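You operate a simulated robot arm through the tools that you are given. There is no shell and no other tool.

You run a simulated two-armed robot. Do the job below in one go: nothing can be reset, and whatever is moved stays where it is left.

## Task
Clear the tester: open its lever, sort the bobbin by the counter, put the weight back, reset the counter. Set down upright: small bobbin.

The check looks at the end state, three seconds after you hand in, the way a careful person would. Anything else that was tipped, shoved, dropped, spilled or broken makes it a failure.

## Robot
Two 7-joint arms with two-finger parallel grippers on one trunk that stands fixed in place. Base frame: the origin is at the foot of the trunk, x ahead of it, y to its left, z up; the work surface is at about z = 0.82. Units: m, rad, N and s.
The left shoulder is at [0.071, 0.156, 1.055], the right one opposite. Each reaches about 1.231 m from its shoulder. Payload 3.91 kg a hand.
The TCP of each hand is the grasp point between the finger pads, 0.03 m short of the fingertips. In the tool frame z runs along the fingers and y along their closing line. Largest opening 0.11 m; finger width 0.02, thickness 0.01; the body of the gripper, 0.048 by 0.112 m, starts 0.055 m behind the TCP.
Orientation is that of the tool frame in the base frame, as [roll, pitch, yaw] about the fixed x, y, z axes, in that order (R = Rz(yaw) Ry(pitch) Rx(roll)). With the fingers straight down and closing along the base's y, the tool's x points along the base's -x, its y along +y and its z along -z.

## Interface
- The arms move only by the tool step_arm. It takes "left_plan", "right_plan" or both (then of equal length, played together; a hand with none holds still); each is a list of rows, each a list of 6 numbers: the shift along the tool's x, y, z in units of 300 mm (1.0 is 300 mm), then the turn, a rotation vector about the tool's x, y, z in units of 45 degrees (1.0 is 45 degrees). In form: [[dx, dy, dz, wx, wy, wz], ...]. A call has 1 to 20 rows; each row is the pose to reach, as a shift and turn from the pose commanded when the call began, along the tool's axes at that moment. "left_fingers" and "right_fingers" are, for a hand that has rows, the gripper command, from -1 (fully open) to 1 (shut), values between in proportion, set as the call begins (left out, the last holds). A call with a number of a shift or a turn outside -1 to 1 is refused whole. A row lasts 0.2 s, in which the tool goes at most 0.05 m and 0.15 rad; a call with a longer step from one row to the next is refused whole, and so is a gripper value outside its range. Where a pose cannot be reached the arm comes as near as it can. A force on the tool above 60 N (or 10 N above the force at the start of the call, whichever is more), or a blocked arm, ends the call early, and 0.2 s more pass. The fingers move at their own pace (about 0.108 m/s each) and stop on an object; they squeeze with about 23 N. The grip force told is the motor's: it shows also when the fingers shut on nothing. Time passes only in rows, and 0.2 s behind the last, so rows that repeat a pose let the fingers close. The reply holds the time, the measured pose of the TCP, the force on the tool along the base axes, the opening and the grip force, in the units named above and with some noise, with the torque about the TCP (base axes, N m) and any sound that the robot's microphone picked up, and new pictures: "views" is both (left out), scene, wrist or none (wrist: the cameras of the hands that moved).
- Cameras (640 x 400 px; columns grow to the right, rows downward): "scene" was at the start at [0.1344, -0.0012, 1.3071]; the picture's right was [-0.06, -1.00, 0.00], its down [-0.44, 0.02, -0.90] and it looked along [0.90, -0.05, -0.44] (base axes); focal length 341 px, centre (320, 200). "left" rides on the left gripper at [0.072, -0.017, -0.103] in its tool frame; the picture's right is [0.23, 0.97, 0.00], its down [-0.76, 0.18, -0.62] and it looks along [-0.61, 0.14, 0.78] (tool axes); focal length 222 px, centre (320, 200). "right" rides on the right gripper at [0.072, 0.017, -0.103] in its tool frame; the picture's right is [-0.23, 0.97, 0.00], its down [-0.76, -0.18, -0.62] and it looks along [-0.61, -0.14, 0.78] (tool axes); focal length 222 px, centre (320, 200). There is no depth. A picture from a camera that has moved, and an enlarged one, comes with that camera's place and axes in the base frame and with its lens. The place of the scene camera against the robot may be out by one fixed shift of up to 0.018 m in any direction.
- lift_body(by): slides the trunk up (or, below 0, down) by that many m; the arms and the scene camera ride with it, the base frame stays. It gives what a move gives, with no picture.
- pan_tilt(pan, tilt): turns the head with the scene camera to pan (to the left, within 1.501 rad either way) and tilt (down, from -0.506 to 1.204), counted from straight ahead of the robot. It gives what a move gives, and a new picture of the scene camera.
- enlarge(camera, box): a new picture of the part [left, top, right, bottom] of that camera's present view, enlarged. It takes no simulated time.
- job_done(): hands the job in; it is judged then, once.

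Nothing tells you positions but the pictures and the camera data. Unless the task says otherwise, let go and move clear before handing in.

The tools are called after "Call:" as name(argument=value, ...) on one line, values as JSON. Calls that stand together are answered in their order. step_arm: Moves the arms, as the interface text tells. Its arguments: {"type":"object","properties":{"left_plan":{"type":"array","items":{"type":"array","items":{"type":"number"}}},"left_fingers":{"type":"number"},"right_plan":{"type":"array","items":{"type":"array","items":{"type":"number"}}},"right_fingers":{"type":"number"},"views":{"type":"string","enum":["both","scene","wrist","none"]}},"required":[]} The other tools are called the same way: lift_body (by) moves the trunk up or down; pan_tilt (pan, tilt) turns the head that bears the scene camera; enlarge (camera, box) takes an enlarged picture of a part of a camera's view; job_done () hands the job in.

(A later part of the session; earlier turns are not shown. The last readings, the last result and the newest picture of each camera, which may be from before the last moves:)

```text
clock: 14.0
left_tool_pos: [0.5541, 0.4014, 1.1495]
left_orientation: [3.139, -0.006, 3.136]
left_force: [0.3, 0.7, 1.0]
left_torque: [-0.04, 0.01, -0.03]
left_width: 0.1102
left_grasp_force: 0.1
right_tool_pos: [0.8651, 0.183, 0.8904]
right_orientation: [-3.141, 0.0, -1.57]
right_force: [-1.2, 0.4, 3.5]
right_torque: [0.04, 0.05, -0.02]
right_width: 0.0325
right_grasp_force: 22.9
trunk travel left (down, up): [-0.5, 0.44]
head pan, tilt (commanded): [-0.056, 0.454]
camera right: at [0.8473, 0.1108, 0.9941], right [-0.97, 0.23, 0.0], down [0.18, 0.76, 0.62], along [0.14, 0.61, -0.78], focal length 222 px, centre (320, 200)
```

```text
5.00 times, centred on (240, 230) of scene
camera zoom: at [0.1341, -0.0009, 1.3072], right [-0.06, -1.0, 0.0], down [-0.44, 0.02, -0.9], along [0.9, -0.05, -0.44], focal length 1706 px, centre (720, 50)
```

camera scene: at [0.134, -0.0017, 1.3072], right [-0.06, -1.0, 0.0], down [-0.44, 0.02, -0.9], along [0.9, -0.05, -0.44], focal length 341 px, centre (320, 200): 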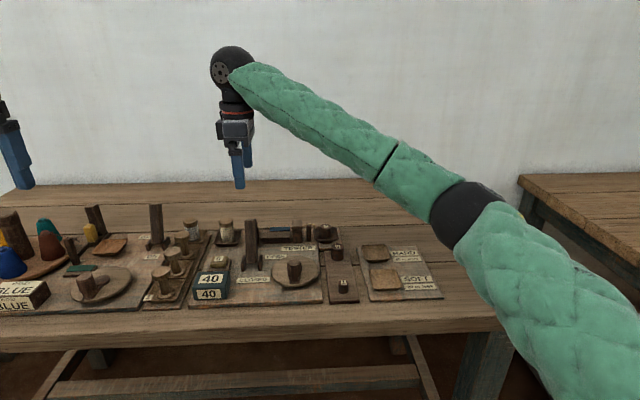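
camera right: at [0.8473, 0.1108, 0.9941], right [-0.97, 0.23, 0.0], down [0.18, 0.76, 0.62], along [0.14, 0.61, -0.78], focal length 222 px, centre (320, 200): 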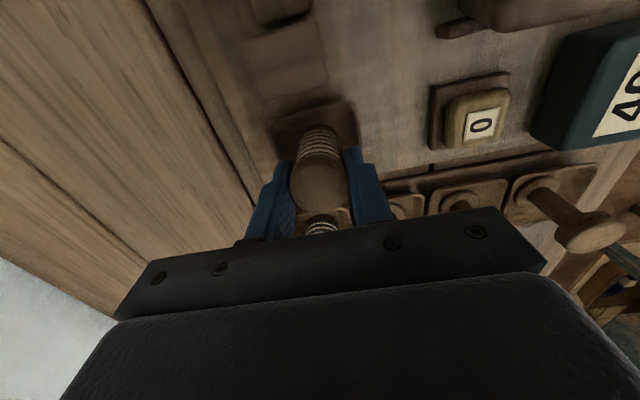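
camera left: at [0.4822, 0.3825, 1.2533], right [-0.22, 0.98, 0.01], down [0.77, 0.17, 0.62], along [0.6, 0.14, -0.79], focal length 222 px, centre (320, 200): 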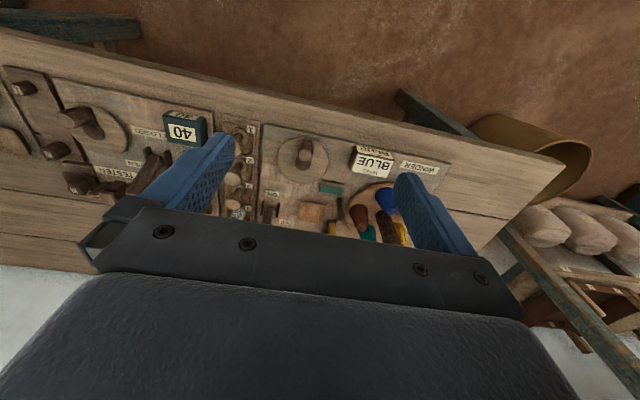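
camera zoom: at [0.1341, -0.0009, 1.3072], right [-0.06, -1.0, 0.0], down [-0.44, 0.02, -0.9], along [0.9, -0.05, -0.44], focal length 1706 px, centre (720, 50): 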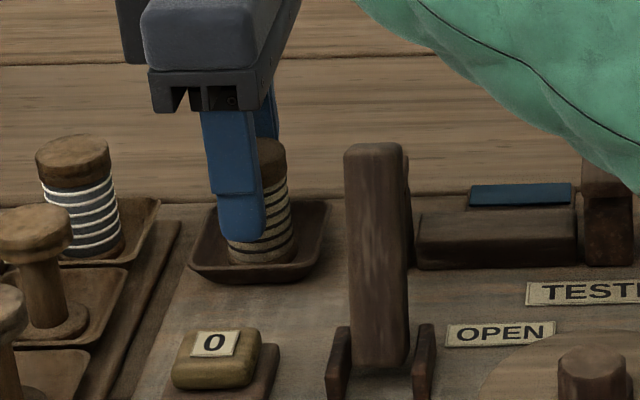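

Call:
step_arm(right_plan=[[0, 0, -0.03, 0, 0, 0], [0, 0, -0.1, 0, 0, 0], [0, 0, -0.2, 0, 0, 0], [0, 0, -0.3, 0, 0, 0], [0, 0, -0.4, 0, 0, 0], [0, 0, -0.5, 0, 0, 0], [0, 0, -0.5, 0, 0, 0]], views="both")

Call:
enlarge(camera="scene", box=[180, 150, 300, 250])

Call:
enlarge(camera="scene", box=[330, 220, 450, 300])

```text
clock: 15.6
left_tool_pos: [0.5553, 0.4025, 1.1493]
left_orientation: [3.138, -0.007, 3.135]
left_force: [0.2, 0.2, -0.6]
left_torque: [-0.02, 0.05, 0.01]
left_width: 0.11
left_grasp_force: 0.0
right_tool_pos: [0.8644, 0.1811, 1.0399]
right_orientation: [3.14, 0.001, -1.569]
right_force: [-0.3, -0.4, -0.1]
right_torque: [0.01, -0.01, -0.01]
right_width: 0.0
right_grasp_force: 23.2
trunk travel left (down, up): [-0.5, 0.44]
head pan, tilt (commanded): [-0.056, 0.454]
camera scene: at [0.1349, -0.0008, 1.307], right [-0.06, -1.0, 0.0], down [-0.44, 0.02, -0.9], along [0.9, -0.05, -0.44], focal length 341 px, centre (320, 200)
camera right: at [0.847, 0.111, 1.1446], right [-0.97, 0.23, 0.0], down [0.18, 0.76, 0.62], along [0.14, 0.61, -0.78], focal length 222 px, centre (320, 200)
```

scene: 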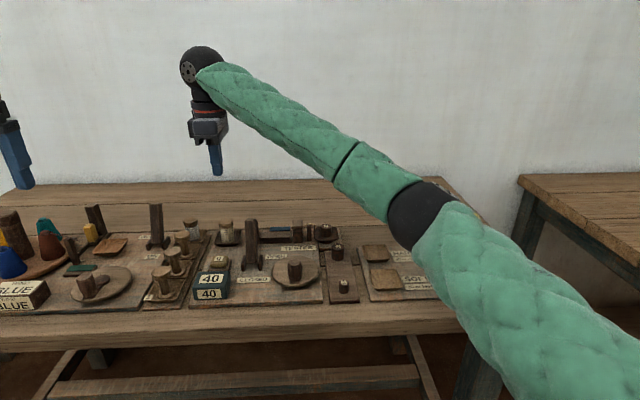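
right: 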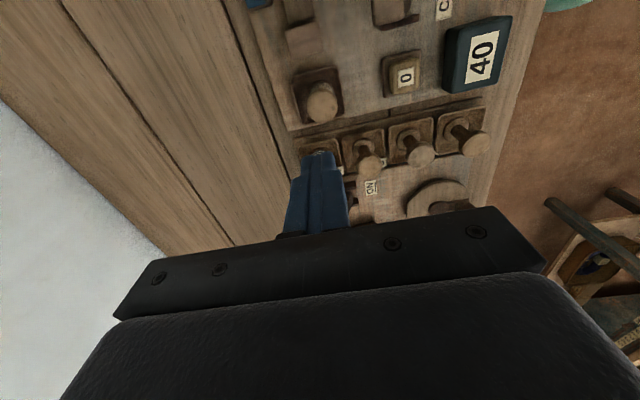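

```text
4.00 times, centred on (240, 200) of scene
camera zoom: at [0.1349, -0.0008, 1.307], right [-0.06, -1.0, 0.0], down [-0.44, 0.02, -0.9], along [0.9, -0.05, -0.44], focal length 1365 px, centre (640, 200)
```

zoom: 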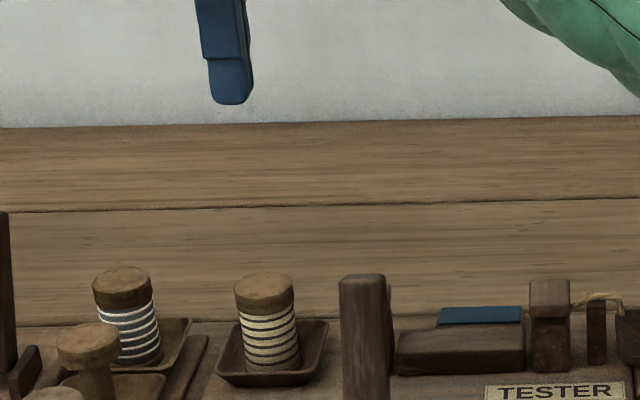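

```text
5.00 times, centred on (390, 260) of scene
camera zoom: at [0.1349, -0.0008, 1.307], right [-0.06, -1.0, 0.0], down [-0.44, 0.02, -0.9], along [0.9, -0.05, -0.44], focal length 1706 px, centre (-30, -100)
```

zoom: 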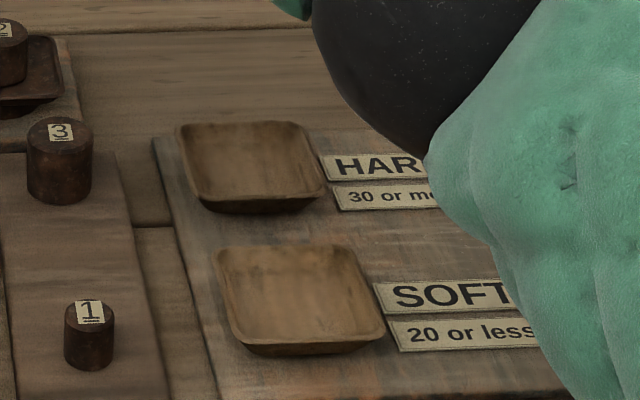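

The fingers came up empty: the bobbin slipped out and still stands upright in its cup. I'll look at it closely before trying again with a deeper grip and a slow lift.

Call:
enlarge(camera="right", box=[260, 40, 400, 140])

Call:
enlarge(camera="scene", box=[200, 205, 260, 255])

Call:
enlarge(camera="scene", box=[250, 205, 330, 255])

```text
4.00 times, centred on (330, 90) of right
camera zoom: at [0.847, 0.111, 1.1446], right [-0.97, 0.23, 0.0], down [0.18, 0.76, 0.62], along [0.14, 0.61, -0.78], focal length 888 px, centre (280, 640)
```

zoom: 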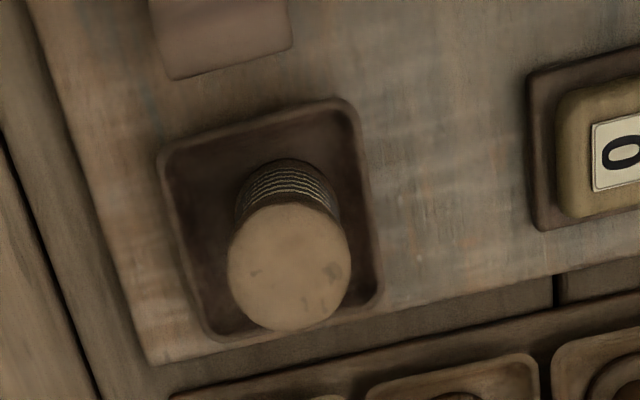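

```text
8.00 times, centred on (230, 230) of scene
camera zoom: at [0.1349, -0.0008, 1.307], right [-0.06, -1.0, 0.0], down [-0.44, 0.02, -0.9], along [0.9, -0.05, -0.44], focal length 2729 px, centre (1040, -40)
```

zoom: 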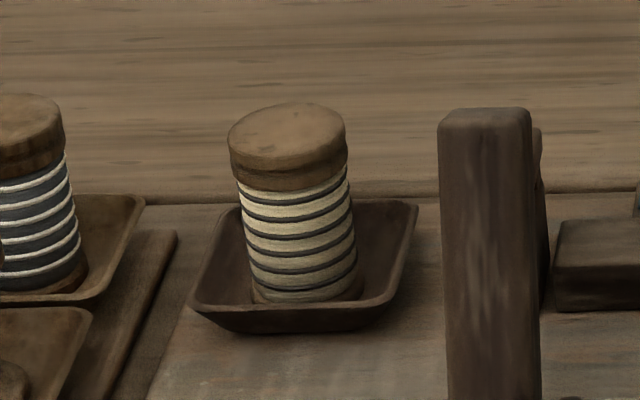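

```text
8.00 times, centred on (290, 230) of scene
camera zoom: at [0.1349, -0.0008, 1.307], right [-0.06, -1.0, 0.0], down [-0.44, 0.02, -0.9], along [0.9, -0.05, -0.44], focal length 2729 px, centre (560, -40)
```

zoom: 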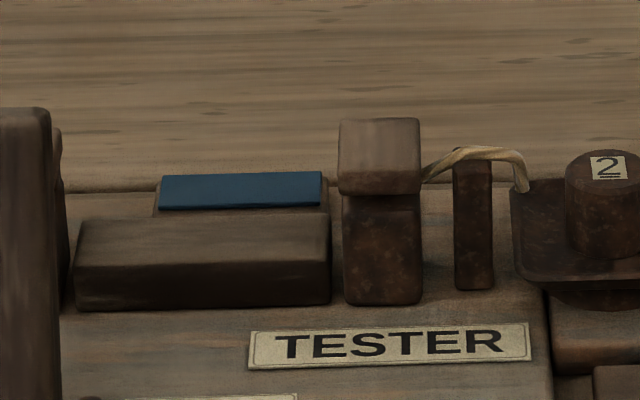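

Call:
step_arm(right_plan=[[0, 0.003, 0.1, 0, 0, 0], [0, 0.003, 0.2, 0, 0, 0], [-0.003, 0.003, 0.3, 0, 0, 0], [-0.005, 0.003, 0.4, 0, 0, 0], [-0.005, 0.003, 0.47, 0, 0, 0], [-0.005, 0.003, 0.52, 0, 0, 0], [-0.005, 0.003, 0.52, 0, 0, 0]], right_fingers=-0.273, views="wrist")

Call:
enlarge(camera="right", box=[220, 100, 420, 225])

Call:
enlarge(camera="scene", box=[200, 205, 260, 255])

```text
clock: 17.2
left_tool_pos: [0.5555, 0.4014, 1.1504]
left_orientation: [3.14, -0.007, 3.138]
left_force: [0.2, 0.0, -0.1]
left_torque: [0.03, 0.0, -0.02]
left_width: 0.1101
left_grasp_force: 0.1
right_tool_pos: [0.8646, 0.1838, 0.8866]
right_orientation: [-3.141, -0.001, -1.567]
right_force: [0.5, 0.4, 0.4]
right_torque: [0.04, -0.01, -0.02]
right_width: 0.0701
right_grasp_force: 0.0
trunk travel left (down, up): [-0.5, 0.44]
head pan, tilt (commanded): [-0.056, 0.454]
camera right: at [0.8475, 0.1126, 0.9891], right [-0.97, 0.23, 0.0], down [0.18, 0.76, 0.62], along [0.14, 0.61, -0.78], focal length 222 px, centre (320, 200)
```

right: 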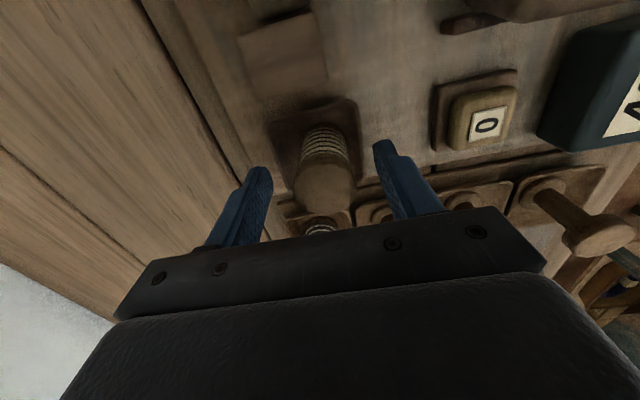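

```text
3.20 times, centred on (320, 162) of right
camera zoom: at [0.8475, 0.1126, 0.9891], right [-0.97, 0.23, 0.0], down [0.18, 0.76, 0.62], along [0.14, 0.61, -0.78], focal length 711 px, centre (320, 320)
```

zoom: 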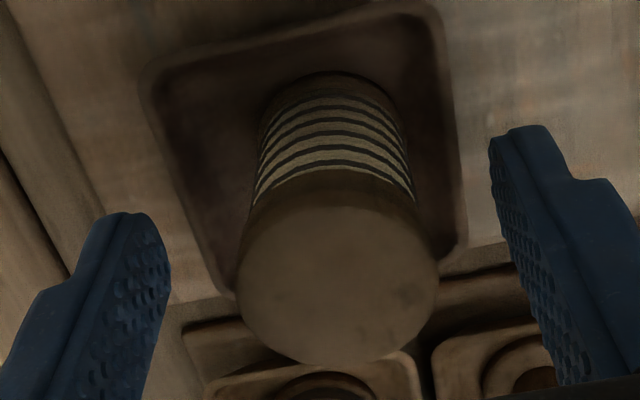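

```text
8.00 times, centred on (230, 230) of scene
camera zoom: at [0.1342, -0.0009, 1.3071], right [-0.06, -1.0, 0.0], down [-0.44, 0.02, -0.9], along [0.9, -0.05, -0.44], focal length 2729 px, centre (1040, -40)
```

zoom: 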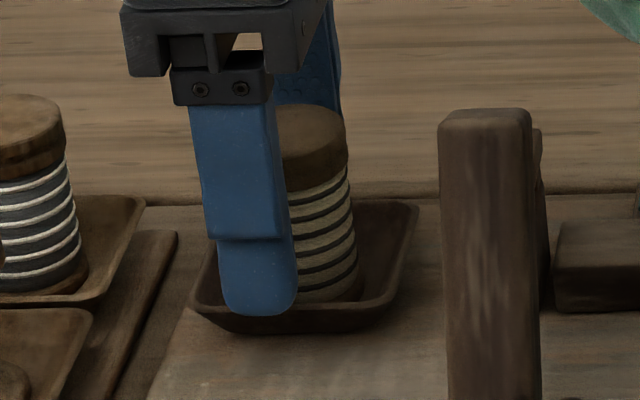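

The bobbin's centre looks to be about 4 mm nearer to me and 4 mm to the right of my grip point. I'll centre on it, close, and lift slowly while watching the force.

Call:
step_arm(right_plan=[[0.016, 0.012, 0.005, 0, 0, 0], [0.016, 0.012, 0.005, 0, 0, 0]], views="none")

Call:
enlarge(camera="right", box=[220, 100, 420, 225])

Call:
enlarge(camera="scene", box=[200, 205, 260, 255])

```text
clock: 17.8
left_tool_pos: [0.5532, 0.4029, 1.1507]
left_orientation: [3.139, -0.007, 3.137]
left_force: [0.8, 0.0, 0.1]
left_torque: [0.0, 0.03, -0.03]
left_width: 0.1099
left_grasp_force: 0.1
right_tool_pos: [0.8597, 0.1815, 0.886]
right_orientation: [-3.137, -0.002, -1.568]
right_force: [1.1, 0.4, -0.4]
right_torque: [0.0, 0.05, 0.01]
right_width: 0.0701
right_grasp_force: 0.0
trunk travel left (down, up): [-0.5, 0.44]
head pan, tilt (commanded): [-0.056, 0.454]
```

```text
3.20 times, centred on (320, 162) of right
camera zoom: at [0.8427, 0.1093, 0.9904], right [-0.97, 0.23, 0.0], down [0.17, 0.76, 0.62], along [0.14, 0.61, -0.78], focal length 711 px, centre (320, 320)
```

zoom: 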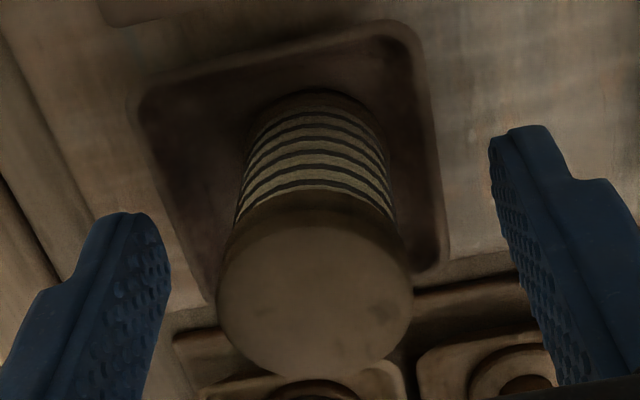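

```text
8.00 times, centred on (230, 230) of scene
camera zoom: at [0.133, 0.0007, 1.3079], right [-0.05, -1.0, 0.0], down [-0.44, 0.02, -0.9], along [0.9, -0.05, -0.44], focal length 2729 px, centre (1040, -40)
```

zoom: 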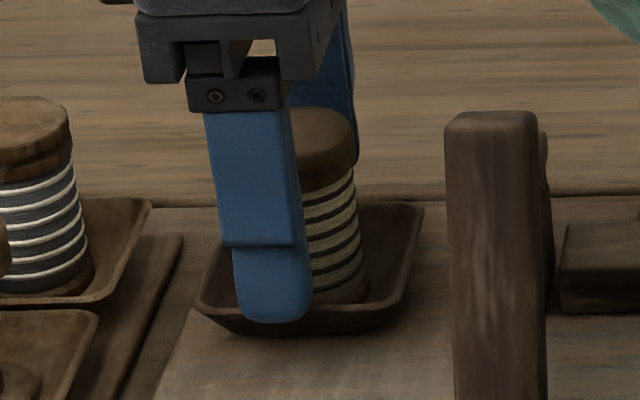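

Call:
step_arm(right_plan=[[0.003, 0, 0, 0, 0, 0], [0.003, 0, 0, 0, 0, 0], [0.003, 0, 0, 0, 0, 0]], right_fingers=1, views="none")

Call:
enlarge(camera="right", box=[240, 100, 400, 200])

Call:
enlarge(camera="scene", box=[200, 205, 260, 255])

```text
clock: 18.6
left_tool_pos: [0.553, 0.4024, 1.151]
left_orientation: [3.14, -0.004, 3.136]
left_force: [0.5, -0.6, 0.1]
left_torque: [-0.02, 0.03, 0.06]
left_width: 0.11
left_grasp_force: 0.0
right_tool_pos: [0.8601, 0.1794, 0.8891]
right_orientation: [-3.137, -0.002, -1.569]
right_force: [-1.0, -0.2, -0.6]
right_torque: [0.0, -0.01, -0.01]
right_width: 0.0326
right_grasp_force: 23.0
trunk travel left (down, up): [-0.5, 0.44]
head pan, tilt (commanded): [-0.056, 0.454]
```

```text
4.00 times, centred on (320, 150) of right
camera zoom: at [0.842, 0.1075, 0.9928], right [-0.97, 0.23, -0.01], down [0.17, 0.76, 0.62], along [0.15, 0.61, -0.78], focal length 888 px, centre (320, 400)
```

zoom: 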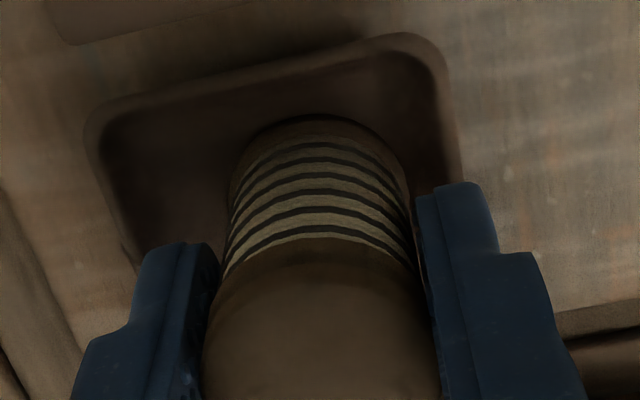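

```text
8.00 times, centred on (230, 230) of scene
camera zoom: at [0.132, 0.0007, 1.308], right [-0.06, -1.0, 0.0], down [-0.44, 0.02, -0.9], along [0.9, -0.05, -0.44], focal length 2729 px, centre (1040, -40)
```

zoom: 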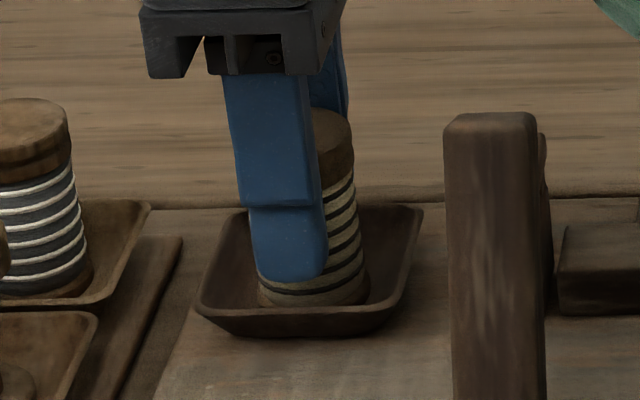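

Call:
step_arm(right_plan=[[0, 0, -0.007, 0, 0, 0], [0, 0, -0.014, 0, 0, 0], [0, 0, -0.02, 0, 0, 0]], views="none")

Call:
enlarge(camera="scene", box=[200, 205, 260, 255])

Call:
enlarge(camera="right", box=[240, 100, 400, 200])

```text
clock: 19.4
left_tool_pos: [0.5509, 0.4003, 1.1533]
left_orientation: [3.137, -0.002, 3.137]
left_force: [0.2, 0.1, 0.3]
left_torque: [-0.03, 0.02, 0.02]
left_width: 0.1101
left_grasp_force: 0.2
right_tool_pos: [0.8586, 0.1756, 0.897]
right_orientation: [-3.133, 0.0, -1.57]
right_force: [0.3, 0.1, -1.1]
right_torque: [0.01, -0.03, 0.0]
right_width: 0.0326
right_grasp_force: 23.2
trunk travel left (down, up): [-0.5, 0.44]
head pan, tilt (commanded): [-0.056, 0.454]
```

```text
8.00 times, centred on (230, 230) of scene
camera zoom: at [0.129, -0.0028, 1.3081], right [-0.06, -1.0, 0.0], down [-0.43, 0.03, -0.9], along [0.9, -0.05, -0.44], focal length 2729 px, centre (1040, -40)
```

zoom: 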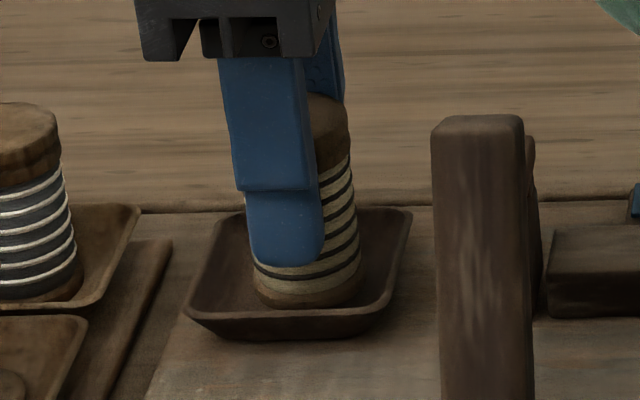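

```text
4.00 times, centred on (320, 150) of right
camera zoom: at [0.8394, 0.104, 1.0002], right [-0.97, 0.23, -0.01], down [0.17, 0.76, 0.62], along [0.15, 0.61, -0.78], focal length 888 px, centre (320, 400)
```

zoom: 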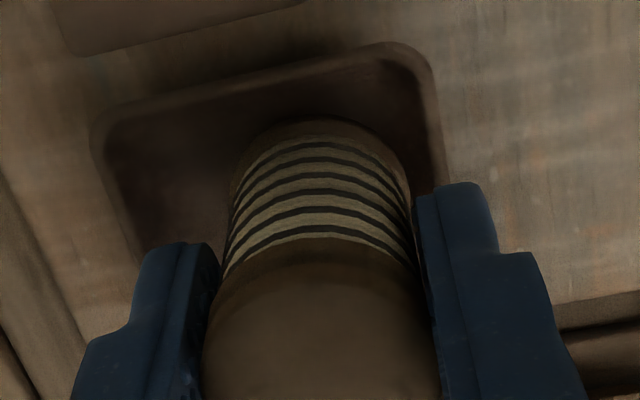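

The bobbin is rising with the fingers now. The body seems to sway slightly, so I'll hold still for a second to see that the grip and the pose are steady.

Call:
step_arm(right_plan=[[0, 0, 0, 0, 0, 0], [0, 0, 0, 0, 0, 0], [0, 0, 0, 0, 0, 0], [0, 0, 0, 0, 0, 0], [0, 0, 0, 0, 0, 0]], views="scene")

Call:
enlarge(camera="scene", box=[200, 205, 260, 255])

```text
clock: 20.6
left_tool_pos: [0.5499, 0.4011, 1.1544]
left_orientation: [3.138, -0.002, 3.138]
left_force: [-0.7, -0.7, -0.4]
left_torque: [-0.01, -0.03, 0.0]
left_width: 0.1101
left_grasp_force: 0.0
right_tool_pos: [0.8574, 0.1753, 0.8964]
right_orientation: [-3.133, -0.001, -1.572]
right_force: [0.1, 0.2, -0.3]
right_torque: [-0.02, -0.02, 0.01]
right_width: 0.0329
right_grasp_force: 23.2
trunk travel left (down, up): [-0.5, 0.44]
head pan, tilt (commanded): [-0.056, 0.454]
camera scene: at [0.1279, -0.0025, 1.3081], right [-0.06, -1.0, 0.0], down [-0.43, 0.03, -0.9], along [0.9, -0.05, -0.43], focal length 341 px, centre (320, 200)
```

scene: 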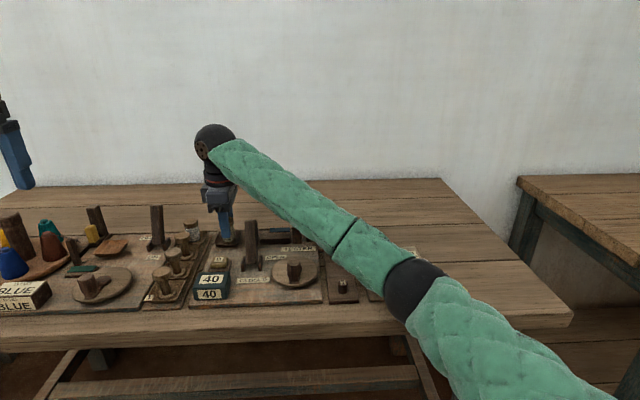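

```text
8.00 times, centred on (230, 230) of scene
camera zoom: at [0.1279, -0.0025, 1.3081], right [-0.06, -1.0, 0.0], down [-0.43, 0.03, -0.9], along [0.9, -0.05, -0.43], focal length 2729 px, centre (1040, -40)
```

zoom: 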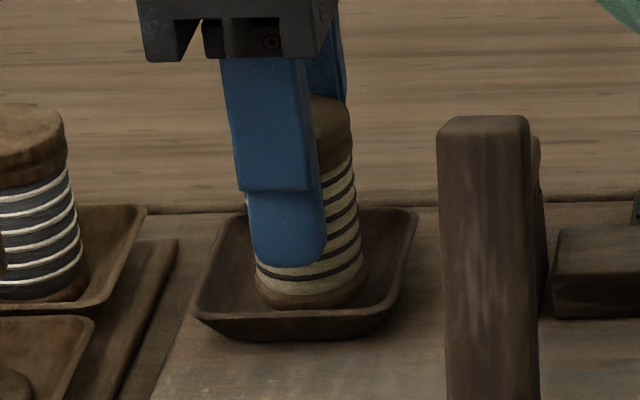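

My right elbow looks very low near the table's front edge, probably the cause of the sway. I'll raise the trunk, which lifts the whole arm and the bobbin straight up together.

Call:
lift_body(by=0.06)

Call:
enlarge(camera="scene", box=[0, 0, 640, 400])

Call:
enlarge(camera="right", box=[240, 100, 400, 200])

```text
clock: 21.6
left_tool_pos: [0.5552, 0.402, 1.2099]
left_orientation: [3.141, -0.007, 3.136]
left_force: [-0.9, -0.3, 0.7]
left_torque: [0.02, -0.03, 0.0]
left_width: 0.1101
left_grasp_force: 0.0
right_tool_pos: [0.8606, 0.1785, 0.9483]
right_orientation: [3.141, 0.002, -1.569]
right_force: [-0.5, 0.0, -0.4]
right_torque: [-0.01, -0.01, 0.03]
right_width: 0.0327
right_grasp_force: 23.1
trunk travel left (down, up): [-0.56, 0.38]
head pan, tilt (commanded): [-0.056, 0.454]
```

```text
1.00 times, centred on (320, 200) of scene (not enlarged: the box is as wide or as high as the picture)
camera zoom: at [0.1344, -0.0008, 1.3668], right [-0.05, -1.0, 0.0], down [-0.44, 0.02, -0.9], along [0.9, -0.05, -0.44], focal length 341 px, centre (320, 200)
```

zoom: 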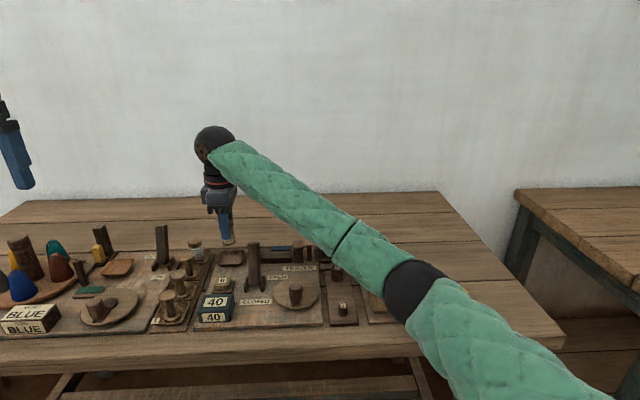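

```text
4.00 times, centred on (320, 150) of right
camera zoom: at [0.8423, 0.1072, 1.0521], right [-0.97, 0.23, 0.0], down [0.18, 0.76, 0.62], along [0.14, 0.61, -0.78], focal length 888 px, centre (320, 400)
```

zoom: 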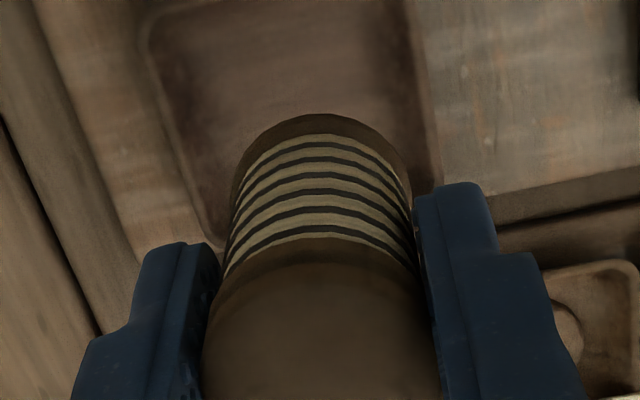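

Sway is gone and the bobbin is firmly held upright. I'll raise the trunk more so the elbow keeps well clear of the bench from now on.

Call:
lift_body(by=0.16)

Call:
enlarge(camera="scene", box=[0, 0, 640, 400])

Call:
enlarge(camera="right", box=[240, 100, 400, 200])

```text
clock: 23.4
left_tool_pos: [0.5553, 0.4013, 1.3691]
left_orientation: [3.139, -0.007, 3.136]
left_force: [0.9, -0.2, -0.5]
left_torque: [-0.01, -0.02, 0.0]
left_width: 0.1099
left_grasp_force: 0.0
right_tool_pos: [0.8608, 0.1784, 1.1087]
right_orientation: [3.14, 0.0, -1.57]
right_force: [-1.0, 0.3, -1.0]
right_torque: [0.02, 0.06, 0.0]
right_width: 0.0327
right_grasp_force: 23.1
trunk travel left (down, up): [-0.72, 0.22]
head pan, tilt (commanded): [-0.056, 0.454]
```

```text
1.00 times, centred on (320, 200) of scene (not enlarged: the box is as wide or as high as the picture)
camera zoom: at [0.1348, -0.0007, 1.527], right [-0.06, -1.0, 0.0], down [-0.44, 0.02, -0.9], along [0.9, -0.05, -0.44], focal length 341 px, centre (320, 200)
```

zoom: 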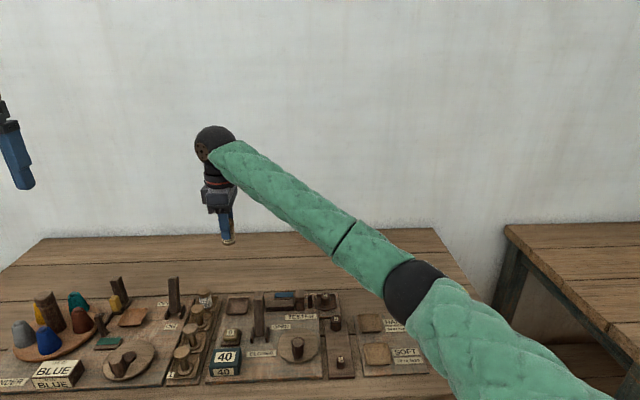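

```text
4.00 times, centred on (320, 150) of right
camera zoom: at [0.8429, 0.1067, 1.2122], right [-0.97, 0.23, 0.0], down [0.18, 0.76, 0.62], along [0.14, 0.61, -0.78], focal length 888 px, centre (320, 400)
```

zoom: 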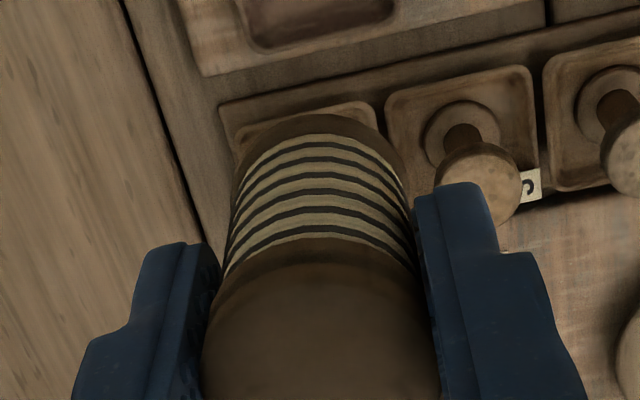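

Call:
pan_tilt(pan=-0.056, tilt=0.72)

Call:
enlarge(camera="scene", box=[290, 180, 450, 280])

Call:
enlarge(camera="scene", box=[180, 180, 340, 280])

```text
clock: 24.2
left_tool_pos: [0.5552, 0.4009, 1.3688]
left_orientation: [3.14, -0.006, 3.137]
left_force: [0.0, -0.6, 0.1]
left_torque: [0.0, -0.03, 0.02]
left_width: 0.1101
left_grasp_force: 0.1
right_tool_pos: [0.8597, 0.1782, 1.1087]
right_orientation: [3.141, 0.002, -1.569]
right_force: [0.1, 0.4, -1.0]
right_torque: [0.0, 0.03, -0.01]
right_width: 0.0326
right_grasp_force: 23.0
trunk travel left (down, up): [-0.72, 0.22]
head pan, tilt (commanded): [-0.056, 0.721]
camera scene: at [0.1267, -0.0005, 1.5036], right [-0.06, -1.0, 0.0], down [-0.66, 0.04, -0.75], along [0.75, -0.04, -0.66], focal length 341 px, centre (320, 200)
```

scene: 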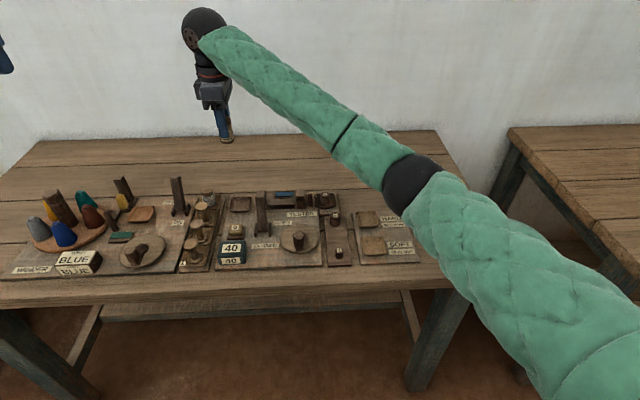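

```text
4.00 times, centred on (370, 230) of scene
camera zoom: at [0.1267, -0.0005, 1.5036], right [-0.06, -1.0, 0.0], down [-0.66, 0.04, -0.75], along [0.75, -0.04, -0.66], focal length 1365 px, centre (120, 80)
```

zoom: 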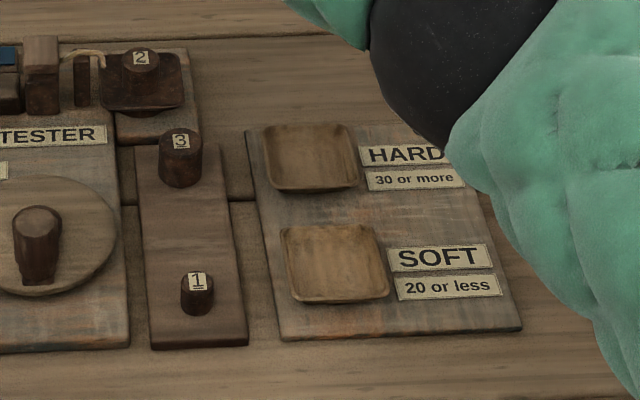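

```text
4.00 times, centred on (260, 230) of scene
camera zoom: at [0.1267, -0.0005, 1.5036], right [-0.06, -1.0, 0.0], down [-0.66, 0.04, -0.75], along [0.75, -0.04, -0.66], focal length 1365 px, centre (560, 80)
```

zoom: 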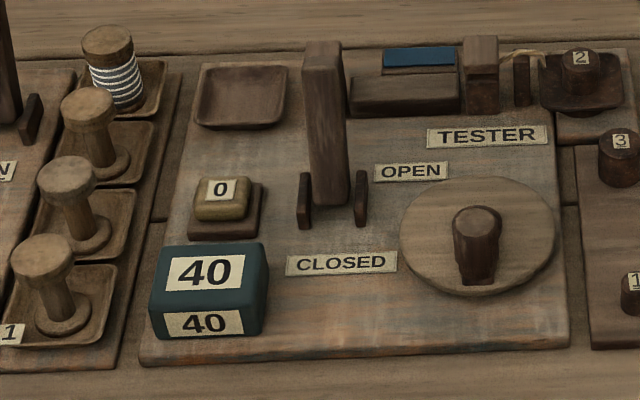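

Nothing was disturbed, and the tester cup is empty. Now I'll carry the bobbin (bottom around z ≈ 1.06) over toward the HARD tray at about (0.772, -0.166).

Call:
step_arm(right_plan=[[0.05, 0.012, 0, 0, 0, 0], [0.13, 0.03, 0, 0, 0, 0], [0.23, 0.055, 0, 0, 0, 0], [0.33, 0.08, 0, 0, 0, 0], [0.43, 0.105, 0, 0, 0, 0], [0.53, 0.13, 0, 0, 0, 0], [0.63, 0.15, 0, 0, 0, 0], [0.73, 0.175, 0, 0, 0, 0], [0.8, 0.195, 0, 0, 0, 0], [0.833, 0.2, 0, 0, 0, 0], [0.833, 0.2, 0, 0, 0, 0]], views="both")

```text
clock: 26.6
left_tool_pos: [0.5543, 0.4007, 1.3696]
left_orientation: [3.14, -0.008, 3.136]
left_force: [-0.6, -0.4, -1.0]
left_torque: [-0.01, -0.02, 0.01]
left_width: 0.11
left_grasp_force: 0.0
right_tool_pos: [0.8012, -0.072, 1.1101]
right_orientation: [3.141, -0.001, -1.57]
right_force: [-0.6, 0.9, -1.3]
right_torque: [-0.03, -0.02, -0.02]
right_width: 0.0327
right_grasp_force: 22.8
trunk travel left (down, up): [-0.72, 0.22]
head pan, tilt (commanded): [-0.056, 0.721]
camera scene: at [0.1268, -0.0004, 1.5035], right [-0.06, -1.0, 0.0], down [-0.66, 0.04, -0.75], along [0.75, -0.04, -0.66], focal length 341 px, centre (320, 200)
camera right: at [0.7832, -0.1434, 1.2136], right [-0.97, 0.23, 0.0], down [0.18, 0.76, 0.62], along [0.14, 0.61, -0.78], focal length 222 px, centre (320, 200)
```

scene: 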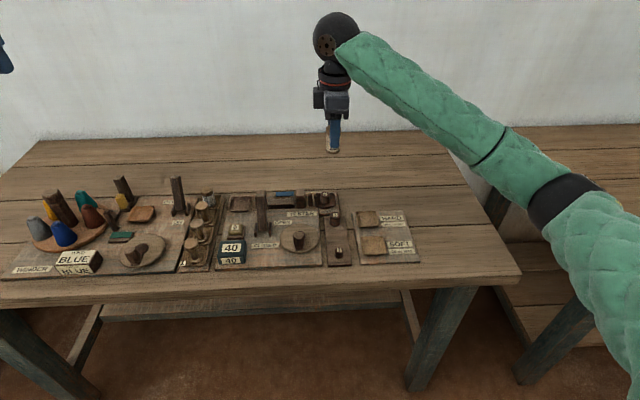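
right: 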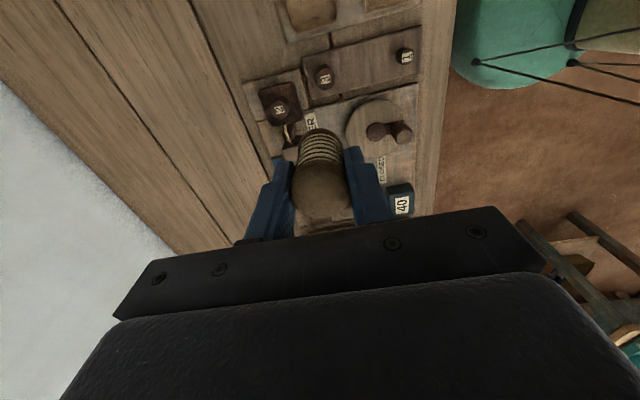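

Call:
step_arm(right_plan=[[0.08, 0.025, 0.05, 0, 0, 0], [0.16, 0.05, 0.1, 0, 0, 0], [0.24, 0.075, 0.15, 0, 0, 0], [0.313, 0.097, 0.22, 0, 0, 0], [0.313, 0.097, 0.3, 0, 0, 0], [0.313, 0.097, 0.3, 0, 0, 0]], views="both")

Call:
enlarge(camera="scene", box=[310, 140, 430, 240])

Call:
enlarge(camera="right", box=[220, 40, 420, 165])

```text
clock: 28.0
left_tool_pos: [0.5551, 0.3991, 1.3709]
left_orientation: [3.139, -0.009, 3.135]
left_force: [-0.4, 0.0, 0.5]
left_torque: [-0.02, 0.04, -0.01]
left_width: 0.1098
left_grasp_force: 0.1
right_tool_pos: [0.7716, -0.166, 1.0184]
right_orientation: [-3.142, 0.0, -1.571]
right_force: [0.3, -1.1, -0.6]
right_torque: [0.01, -0.01, 0.0]
right_width: 0.0327
right_grasp_force: 22.6
trunk travel left (down, up): [-0.72, 0.22]
head pan, tilt (commanded): [-0.056, 0.721]
camera scene: at [0.1263, -0.001, 1.5036], right [-0.06, -1.0, 0.0], down [-0.66, 0.04, -0.75], along [0.75, -0.04, -0.66], focal length 341 px, centre (320, 200)
camera right: at [0.7534, -0.2369, 1.122], right [-0.97, 0.23, 0.0], down [0.18, 0.76, 0.62], along [0.14, 0.61, -0.78], focal length 222 px, centre (320, 200)
```

scene: 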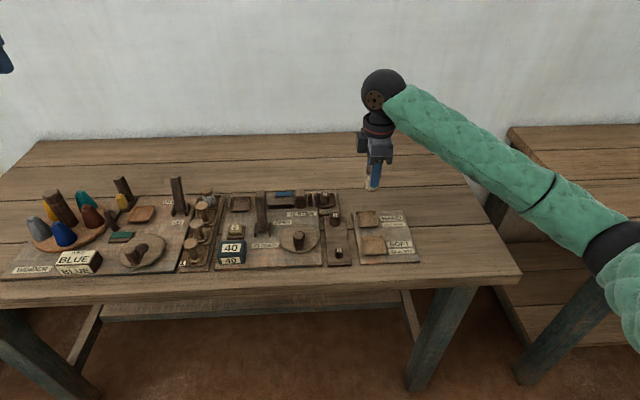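
right: 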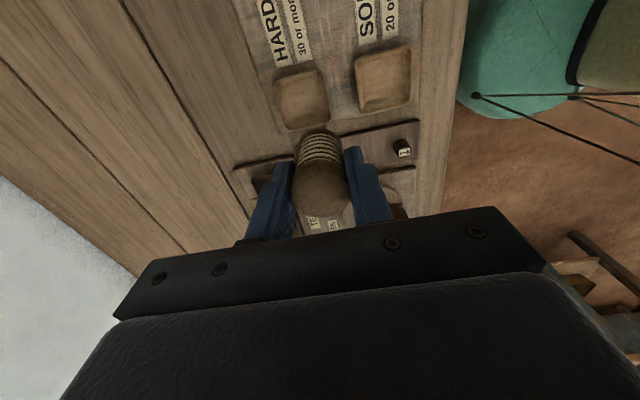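

```text
4.00 times, centred on (370, 190) of scene
camera zoom: at [0.1263, -0.001, 1.5036], right [-0.06, -1.0, 0.0], down [-0.66, 0.04, -0.75], along [0.75, -0.04, -0.66], focal length 1365 px, centre (120, 240)
```

zoom: 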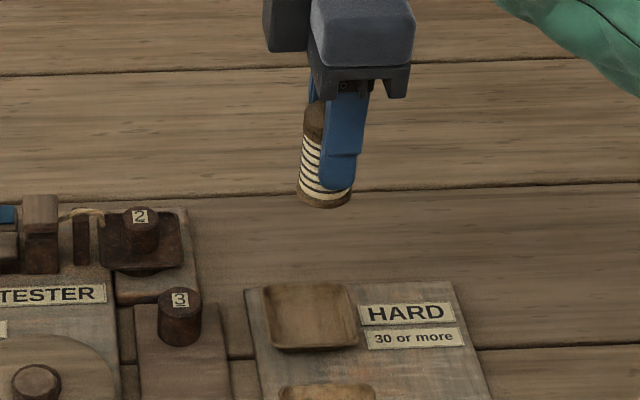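

```text
3.20 times, centred on (320, 102) of right
camera zoom: at [0.7534, -0.2369, 1.122], right [-0.97, 0.23, 0.0], down [0.18, 0.76, 0.62], along [0.14, 0.61, -0.78], focal length 711 px, centre (320, 512)
```

zoom: 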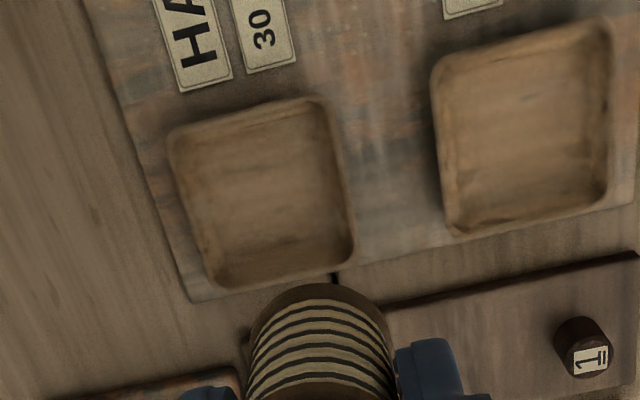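

By the wrist camera the HARD tray's centre is near (0.789, -0.172). I'll move over it and lower to about 4 cm above, then check alignment from both cameras.

Call:
step_arm(right_plan=[[0.02, -0.058, 0.05, 0, 0, 0], [0.02, -0.058, 0.12, 0, 0, 0], [0.02, -0.058, 0.2, 0, 0, 0], [0.02, -0.058, 0.26, 0, 0, 0], [0.02, -0.058, 0.293, 0, 0, 0], [0.02, -0.058, 0.293, 0, 0, 0]], views="both")

Call:
enlarge(camera="scene", box=[320, 170, 420, 240])

Call:
enlarge(camera="right", box=[220, 60, 420, 185])

```text
clock: 29.4
left_tool_pos: [0.5539, 0.4025, 1.3695]
left_orientation: [3.139, -0.006, 3.136]
left_force: [-0.6, 0.0, -0.4]
left_torque: [-0.03, -0.02, 0.01]
left_width: 0.1102
left_grasp_force: 0.0
right_tool_pos: [0.7892, -0.171, 0.9307]
right_orientation: [-3.141, 0.001, -1.569]
right_force: [0.0, 0.4, -1.4]
right_torque: [0.01, 0.0, -0.01]
right_width: 0.0326
right_grasp_force: 23.1
trunk travel left (down, up): [-0.72, 0.22]
head pan, tilt (commanded): [-0.056, 0.721]
camera scene: at [0.1269, -0.0005, 1.5035], right [-0.06, -1.0, 0.0], down [-0.66, 0.04, -0.75], along [0.75, -0.04, -0.66], focal length 341 px, centre (320, 200)
camera right: at [0.7718, -0.2428, 1.0351], right [-0.97, 0.23, 0.0], down [0.18, 0.76, 0.62], along [0.14, 0.61, -0.78], focal length 222 px, centre (320, 200)
```

scene: 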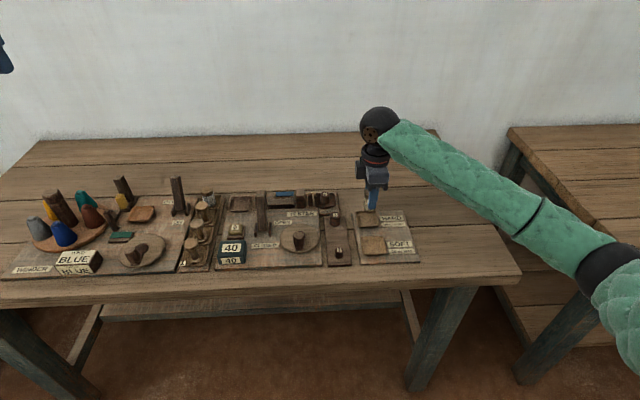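
right: 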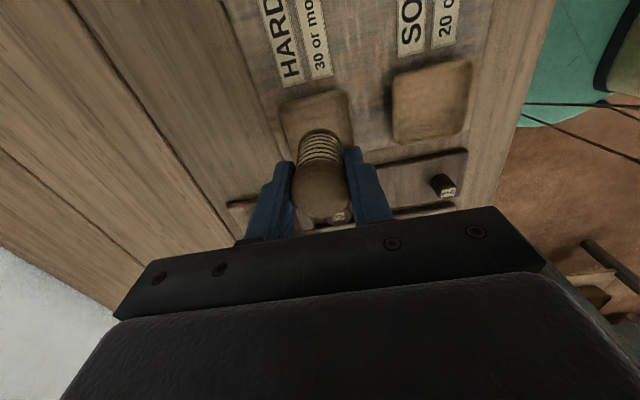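

```text
5.71 times, centred on (370, 205) of scene
camera zoom: at [0.1269, -0.0005, 1.5035], right [-0.06, -1.0, 0.0], down [-0.66, 0.04, -0.75], along [0.75, -0.04, -0.66], focal length 1949 px, centre (34, 171)
```

zoom: 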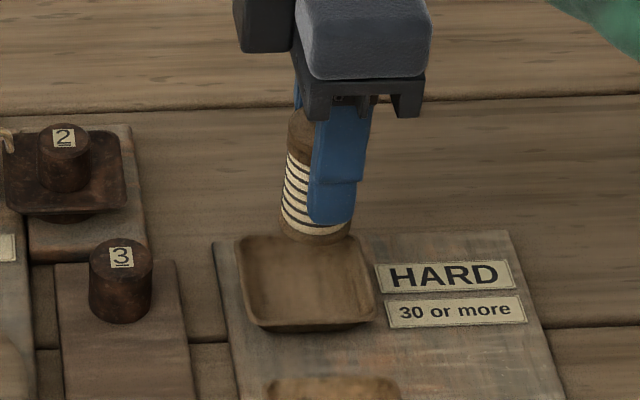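

```text
3.20 times, centred on (320, 122) of right
camera zoom: at [0.7718, -0.2428, 1.0351], right [-0.97, 0.23, 0.0], down [0.18, 0.76, 0.62], along [0.14, 0.61, -0.78], focal length 711 px, centre (320, 448)
```

zoom: 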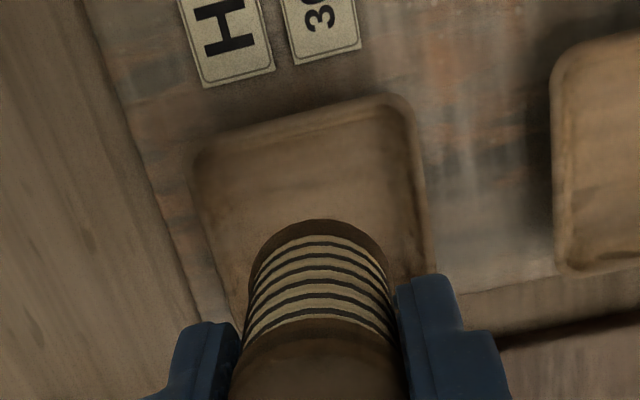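

Call:
step_arm(right_plan=[[0.0, 0, 0.04, 0, 0, 0], [0.0, 0, 0.08, 0, 0, 0], [0.0, 0, 0.11, 0, 0, 0], [0.0, 0, 0.11, 0, 0, 0]], views="none")

Call:
enlarge(camera="scene", box=[340, 190, 410, 240])

Call:
enlarge(camera="right", box=[220, 60, 420, 185])

```text
clock: 30.4
left_tool_pos: [0.5558, 0.4012, 1.3702]
left_orientation: [3.138, -0.006, 3.136]
left_force: [-0.5, 0.0, -0.5]
left_torque: [-0.02, 0.0, -0.01]
left_width: 0.1101
left_grasp_force: 0.1
right_tool_pos: [0.7889, -0.1715, 0.8972]
right_orientation: [3.141, 0.0, -1.569]
right_force: [0.1, -0.5, -0.4]
right_torque: [0.01, 0.0, -0.03]
right_width: 0.0326
right_grasp_force: 23.2
trunk travel left (down, up): [-0.72, 0.22]
head pan, tilt (commanded): [-0.056, 0.721]
```

```text
8.00 times, centred on (375, 215) of scene
camera zoom: at [0.1267, -0.0007, 1.5035], right [-0.06, -1.0, 0.0], down [-0.66, 0.04, -0.75], along [0.75, -0.04, -0.66], focal length 2729 px, centre (-120, 80)
```

zoom: 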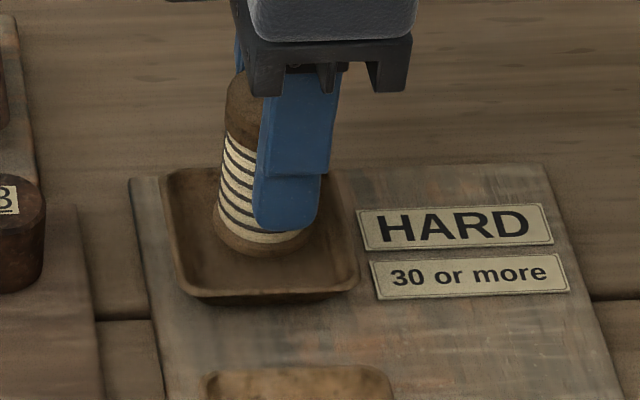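

```text
3.20 times, centred on (320, 122) of right
camera zoom: at [0.7717, -0.243, 1.0013], right [-0.97, 0.23, 0.0], down [0.18, 0.76, 0.62], along [0.14, 0.61, -0.78], focal length 711 px, centre (320, 448)
```

zoom: 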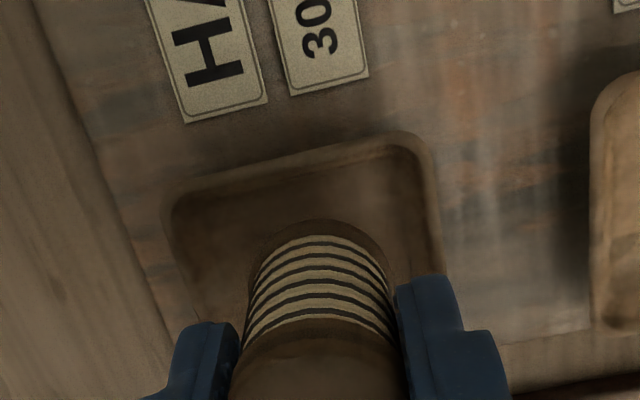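

The bobbin is centred over the HARD tray. Lowering in small steps until I feel the floor.

Call:
step_arm(right_plan=[[0.0, 0, 0.007, 0, 0, 0], [0.0, 0, 0.014, 0, 0, 0], [0.0, 0, 0.02, 0, 0, 0]], views="none")

Call:
enlarge(camera="scene", box=[340, 190, 410, 240])

```text
clock: 31.2
left_tool_pos: [0.5554, 0.4009, 1.3698]
left_orientation: [3.139, -0.006, 3.137]
left_force: [0.3, -0.2, -0.1]
left_torque: [0.0, -0.01, 0.03]
left_width: 0.1099
left_grasp_force: 0.1
right_tool_pos: [0.7897, -0.1711, 0.8918]
right_orientation: [-3.141, 0.0, -1.568]
right_force: [-0.5, 0.8, -1.6]
right_torque: [-0.01, 0.03, 0.0]
right_width: 0.0327
right_grasp_force: 22.2
trunk travel left (down, up): [-0.72, 0.22]
head pan, tilt (commanded): [-0.056, 0.721]
```

```text
8.00 times, centred on (375, 215) of scene
camera zoom: at [0.1268, -0.0006, 1.5035], right [-0.06, -1.0, 0.0], down [-0.66, 0.04, -0.75], along [0.75, -0.04, -0.66], focal length 2729 px, centre (-120, 80)
```

zoom: 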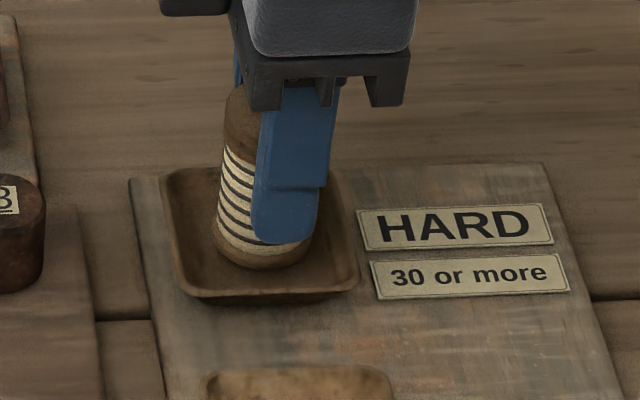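

Call:
step_arm(right_plan=[[0.0, 0, 0.005, 0, 0, 0], [0.0, 0, 0.01, 0, 0, 0], [0.0, 0, 0.01, 0, 0, 0]], views="none")

Call:
enlarge(camera="scene", box=[340, 190, 410, 240])

```text
clock: 32.0
left_tool_pos: [0.5541, 0.4016, 1.37]
left_orientation: [3.139, -0.007, 3.137]
left_force: [-0.4, 0.1, 0.0]
left_torque: [0.03, -0.02, -0.01]
left_width: 0.1101
left_grasp_force: 0.1
right_tool_pos: [0.7885, -0.1722, 0.8888]
right_orientation: [3.141, 0.0, -1.571]
right_force: [-0.3, 0.1, -1.2]
right_torque: [-0.04, 0.05, -0.01]
right_width: 0.0326
right_grasp_force: 23.0
trunk travel left (down, up): [-0.72, 0.22]
head pan, tilt (commanded): [-0.056, 0.721]
```

```text
8.00 times, centred on (375, 215) of scene
camera zoom: at [0.1267, -0.0006, 1.5035], right [-0.06, -1.0, 0.0], down [-0.66, 0.04, -0.75], along [0.75, -0.04, -0.66], focal length 2729 px, centre (-120, 80)
```

zoom: 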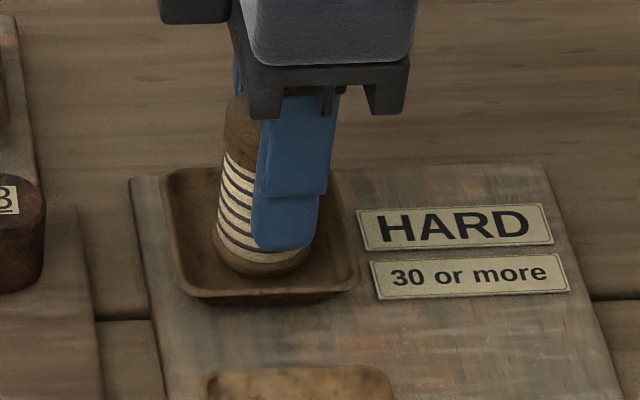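

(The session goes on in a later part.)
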